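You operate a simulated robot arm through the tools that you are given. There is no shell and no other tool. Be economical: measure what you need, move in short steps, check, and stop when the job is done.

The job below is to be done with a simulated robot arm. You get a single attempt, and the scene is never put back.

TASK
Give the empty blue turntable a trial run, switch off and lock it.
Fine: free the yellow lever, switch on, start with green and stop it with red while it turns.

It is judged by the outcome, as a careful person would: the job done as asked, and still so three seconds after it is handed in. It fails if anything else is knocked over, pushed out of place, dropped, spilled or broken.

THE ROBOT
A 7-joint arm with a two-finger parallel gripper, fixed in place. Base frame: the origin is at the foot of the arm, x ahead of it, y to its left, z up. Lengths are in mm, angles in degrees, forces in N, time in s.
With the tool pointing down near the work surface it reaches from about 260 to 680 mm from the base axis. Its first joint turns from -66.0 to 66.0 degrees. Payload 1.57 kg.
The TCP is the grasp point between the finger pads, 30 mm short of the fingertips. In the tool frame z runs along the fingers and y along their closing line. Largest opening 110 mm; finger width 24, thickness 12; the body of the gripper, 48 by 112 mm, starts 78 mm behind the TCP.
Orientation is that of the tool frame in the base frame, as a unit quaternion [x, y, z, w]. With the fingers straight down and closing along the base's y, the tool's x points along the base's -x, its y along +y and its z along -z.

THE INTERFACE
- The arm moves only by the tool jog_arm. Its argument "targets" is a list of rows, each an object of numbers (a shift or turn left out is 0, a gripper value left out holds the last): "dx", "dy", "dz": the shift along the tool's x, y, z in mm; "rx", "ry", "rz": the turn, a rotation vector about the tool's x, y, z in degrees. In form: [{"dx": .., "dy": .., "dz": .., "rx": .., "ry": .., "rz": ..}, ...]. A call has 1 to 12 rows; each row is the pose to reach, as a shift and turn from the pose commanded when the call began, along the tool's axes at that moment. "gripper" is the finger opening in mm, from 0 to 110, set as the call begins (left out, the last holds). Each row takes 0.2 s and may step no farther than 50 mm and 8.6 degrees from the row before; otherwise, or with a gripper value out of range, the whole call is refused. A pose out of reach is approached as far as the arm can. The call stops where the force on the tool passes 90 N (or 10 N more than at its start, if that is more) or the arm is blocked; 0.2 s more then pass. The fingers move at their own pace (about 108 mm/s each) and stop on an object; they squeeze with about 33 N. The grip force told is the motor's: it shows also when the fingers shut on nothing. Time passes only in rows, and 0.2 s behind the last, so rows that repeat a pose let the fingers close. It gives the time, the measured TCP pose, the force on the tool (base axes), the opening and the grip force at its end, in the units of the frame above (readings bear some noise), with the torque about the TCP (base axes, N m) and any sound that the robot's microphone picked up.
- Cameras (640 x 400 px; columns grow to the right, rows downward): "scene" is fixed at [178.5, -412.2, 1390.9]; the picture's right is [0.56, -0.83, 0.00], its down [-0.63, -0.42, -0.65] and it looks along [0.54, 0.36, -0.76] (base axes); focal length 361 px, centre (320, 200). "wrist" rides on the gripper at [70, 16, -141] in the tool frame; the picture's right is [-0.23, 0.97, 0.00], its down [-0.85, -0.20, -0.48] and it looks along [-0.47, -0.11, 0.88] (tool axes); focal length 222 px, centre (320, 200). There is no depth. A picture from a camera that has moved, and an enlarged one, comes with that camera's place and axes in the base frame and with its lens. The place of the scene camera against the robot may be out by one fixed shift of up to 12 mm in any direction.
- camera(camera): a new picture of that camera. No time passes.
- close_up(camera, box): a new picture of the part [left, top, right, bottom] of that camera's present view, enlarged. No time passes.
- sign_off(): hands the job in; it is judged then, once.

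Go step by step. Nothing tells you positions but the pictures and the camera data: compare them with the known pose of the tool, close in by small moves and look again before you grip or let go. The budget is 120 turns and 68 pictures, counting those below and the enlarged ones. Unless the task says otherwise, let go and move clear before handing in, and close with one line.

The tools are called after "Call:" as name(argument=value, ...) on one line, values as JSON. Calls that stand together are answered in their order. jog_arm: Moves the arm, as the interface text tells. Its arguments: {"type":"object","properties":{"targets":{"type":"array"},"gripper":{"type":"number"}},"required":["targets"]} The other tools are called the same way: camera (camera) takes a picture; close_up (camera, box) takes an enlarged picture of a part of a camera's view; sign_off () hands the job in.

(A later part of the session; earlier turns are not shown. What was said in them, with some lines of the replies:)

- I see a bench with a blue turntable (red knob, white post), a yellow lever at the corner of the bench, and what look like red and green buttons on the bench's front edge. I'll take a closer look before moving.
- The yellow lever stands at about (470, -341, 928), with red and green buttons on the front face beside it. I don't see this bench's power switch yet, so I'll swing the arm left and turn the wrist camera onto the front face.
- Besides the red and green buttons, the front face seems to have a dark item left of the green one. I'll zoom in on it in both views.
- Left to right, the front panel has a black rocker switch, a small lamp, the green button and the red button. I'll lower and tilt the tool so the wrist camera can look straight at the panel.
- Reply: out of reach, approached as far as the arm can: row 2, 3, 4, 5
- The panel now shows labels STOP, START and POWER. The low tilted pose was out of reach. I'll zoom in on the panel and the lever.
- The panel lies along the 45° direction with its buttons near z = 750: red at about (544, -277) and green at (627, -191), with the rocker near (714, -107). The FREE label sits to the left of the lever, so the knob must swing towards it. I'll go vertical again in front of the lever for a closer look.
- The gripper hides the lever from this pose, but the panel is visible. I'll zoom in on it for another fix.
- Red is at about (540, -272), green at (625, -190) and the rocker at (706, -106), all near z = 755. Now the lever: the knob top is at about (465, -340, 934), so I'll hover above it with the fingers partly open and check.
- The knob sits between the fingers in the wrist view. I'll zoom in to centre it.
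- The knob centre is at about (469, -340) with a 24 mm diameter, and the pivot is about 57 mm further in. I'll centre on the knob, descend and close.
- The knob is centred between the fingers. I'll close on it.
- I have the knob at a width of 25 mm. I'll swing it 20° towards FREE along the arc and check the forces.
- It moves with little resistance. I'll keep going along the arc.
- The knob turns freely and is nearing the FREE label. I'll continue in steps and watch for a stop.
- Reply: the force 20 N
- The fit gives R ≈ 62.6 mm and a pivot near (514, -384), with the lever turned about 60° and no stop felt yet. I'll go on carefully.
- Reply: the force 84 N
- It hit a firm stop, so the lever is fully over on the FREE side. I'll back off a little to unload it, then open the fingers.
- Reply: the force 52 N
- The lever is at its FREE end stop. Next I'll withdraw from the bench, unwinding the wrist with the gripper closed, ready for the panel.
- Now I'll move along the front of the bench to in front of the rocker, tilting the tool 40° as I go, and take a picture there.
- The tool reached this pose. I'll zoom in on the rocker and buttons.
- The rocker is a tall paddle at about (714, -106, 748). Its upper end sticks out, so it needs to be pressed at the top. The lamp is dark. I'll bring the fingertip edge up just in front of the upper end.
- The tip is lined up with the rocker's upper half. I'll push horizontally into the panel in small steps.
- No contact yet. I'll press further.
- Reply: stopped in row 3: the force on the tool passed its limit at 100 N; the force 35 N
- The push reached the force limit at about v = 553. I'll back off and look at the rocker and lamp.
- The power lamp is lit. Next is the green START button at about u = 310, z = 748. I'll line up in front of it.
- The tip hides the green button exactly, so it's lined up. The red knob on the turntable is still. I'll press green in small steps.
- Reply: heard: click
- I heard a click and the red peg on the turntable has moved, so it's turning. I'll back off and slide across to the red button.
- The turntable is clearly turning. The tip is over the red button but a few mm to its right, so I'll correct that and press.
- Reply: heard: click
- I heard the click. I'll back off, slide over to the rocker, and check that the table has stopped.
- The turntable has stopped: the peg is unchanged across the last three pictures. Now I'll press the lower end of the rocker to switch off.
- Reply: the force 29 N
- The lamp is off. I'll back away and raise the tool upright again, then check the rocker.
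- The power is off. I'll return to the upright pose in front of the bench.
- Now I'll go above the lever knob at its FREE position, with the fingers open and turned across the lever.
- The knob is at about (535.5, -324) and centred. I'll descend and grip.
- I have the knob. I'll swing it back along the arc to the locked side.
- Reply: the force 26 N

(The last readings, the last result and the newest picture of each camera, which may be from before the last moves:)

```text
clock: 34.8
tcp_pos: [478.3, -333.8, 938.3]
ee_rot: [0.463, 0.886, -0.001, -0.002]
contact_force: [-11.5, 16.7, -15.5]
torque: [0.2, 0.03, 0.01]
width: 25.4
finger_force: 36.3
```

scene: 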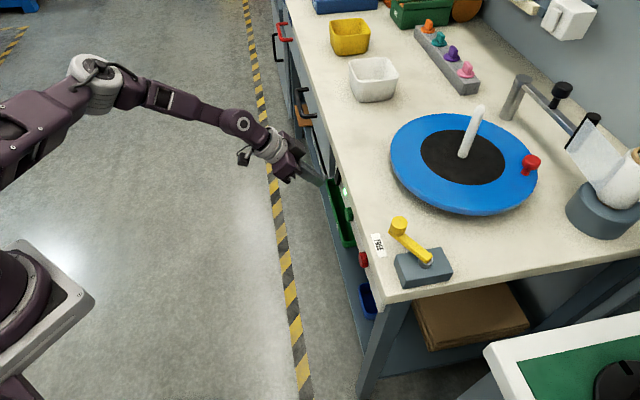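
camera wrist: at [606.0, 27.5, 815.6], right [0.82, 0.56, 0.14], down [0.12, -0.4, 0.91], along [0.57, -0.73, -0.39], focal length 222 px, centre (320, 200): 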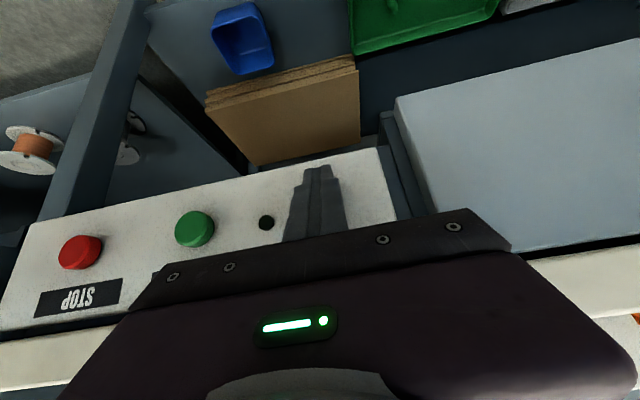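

About 9 mm remain to where it started. I'll go on gently until the stop.

Call:
jog_arm(targets=[{"dx": 0.3, "dy": -5, "rz": -4}, {"dx": -0.5, "dy": -9, "rz": -8}, {"dx": -1, "dy": -13, "rz": -10}])

Call:
close_up(camera="scene", box=[310, 170, 490, 320])

```text
clock: 35.6
tcp_pos: [468.9, -342.1, 938.3]
ee_rot: [0.383, 0.924, 0.0, -0.001]
contact_force: [-7.8, 15.3, -21.4]
torque: [0.65, 0.09, -0.02]
width: 25.3
finger_force: 36.3
```

```text
2.67 times, centred on (400, 245) of scene
camera zoom: at [178.6, -412.1, 1391.0], right [0.56, -0.83, 0.0], down [-0.63, -0.42, -0.65], along [0.54, 0.36, -0.76], focal length 962 px, centre (107, 80)
```

zoom: 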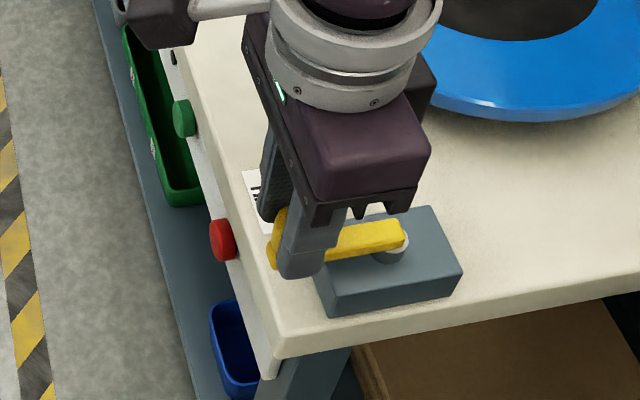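

It's back at roughly the starting position. I'll nudge a little more to see whether it's seated against a stop.

Call:
jog_arm(targets=[{"dx": -0.2, "dy": -2.5, "rz": -2}, {"dx": -0.4, "dy": -5, "rz": -4}])

```text
clock: 36.2
tcp_pos: [469.7, -342.5, 938.5]
ee_rot: [0.348, 0.937, 0.002, 0.0]
contact_force: [13.6, 32.4, -19.2]
torque: [0.54, 0.19, 0.28]
width: 25.3
finger_force: 36.9
```

The force rises and the knob no longer moves, so it's against its locked stop. I'll unload, release, lift clear and check.

Call:
jog_arm(targets=[{"dx": 0.2, "dy": 2.5}, {"dx": 0.2, "dy": 3.5}])

Call:
jog_arm(targets=[{"dz": 0}, {"dz": 0}, {"dz": -30}, {"dz": -70}, {"dz": -90}], gripper=58)

Call:
jog_arm(targets=[{"dx": 48}, {"dx": 96}, {"dx": 140}])

Call:
camera(camera="scene")

Call:
close_up(camera="scene", box=[310, 140, 490, 320])

```text
clock: 36.8
tcp_pos: [468.7, -344.9, 939.2]
ee_rot: [0.352, 0.936, -0.001, 0.001]
contact_force: [16.9, 18.8, -16.8]
torque: [0.46, -0.08, 0.09]
width: 25.3
finger_force: 36.6
```

```text
clock: 38.0
tcp_pos: [466.8, -343.5, 1028.7]
ee_rot: [0.351, 0.936, -0.001, -0.001]
contact_force: [-0.8, 0.0, -0.7]
torque: [0.02, -0.02, 0.04]
width: 58.0
finger_force: 0.1
```

```text
clock: 38.8
tcp_pos: [361.0, -251.4, 1035.2]
ee_rot: [0.351, 0.936, -0.001, 0.0]
contact_force: [-0.1, -0.1, -0.2]
torque: [-0.03, 0.0, -0.01]
width: 57.9
finger_force: 0.1
```

```text
25 pictures are left
```

scene: 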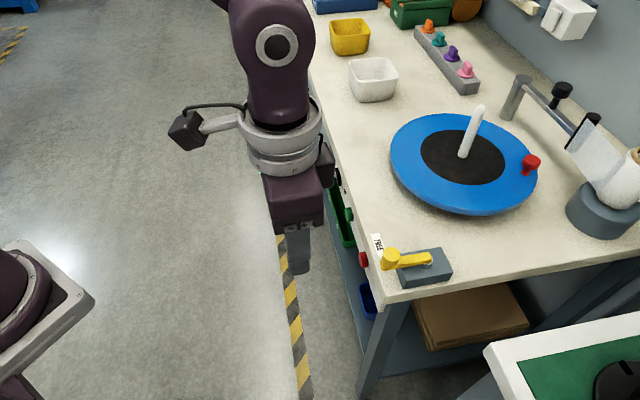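

```text
2.22 times, centred on (400, 230) of scene
camera zoom: at [178.5, -412.3, 1390.9], right [0.56, -0.83, 0.0], down [-0.63, -0.42, -0.65], along [0.54, 0.36, -0.76], focal length 802 px, centre (142, 133)
```

zoom: 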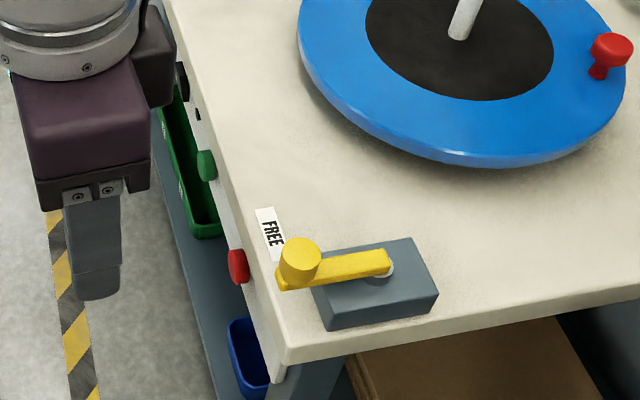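

The lever is back in its locked position, the lamp is dark, and the turntable is still. The arm is clear of the bench and nothing else has moved, so I'm handing in.

Call:
sign_off()

```text
The job is handed in.
```

The blue turntable had its trial run: I freed the lever, switched on, started it with green, and stopped it with red while it was turning. It is now switched off with the lever back against its locked stop.
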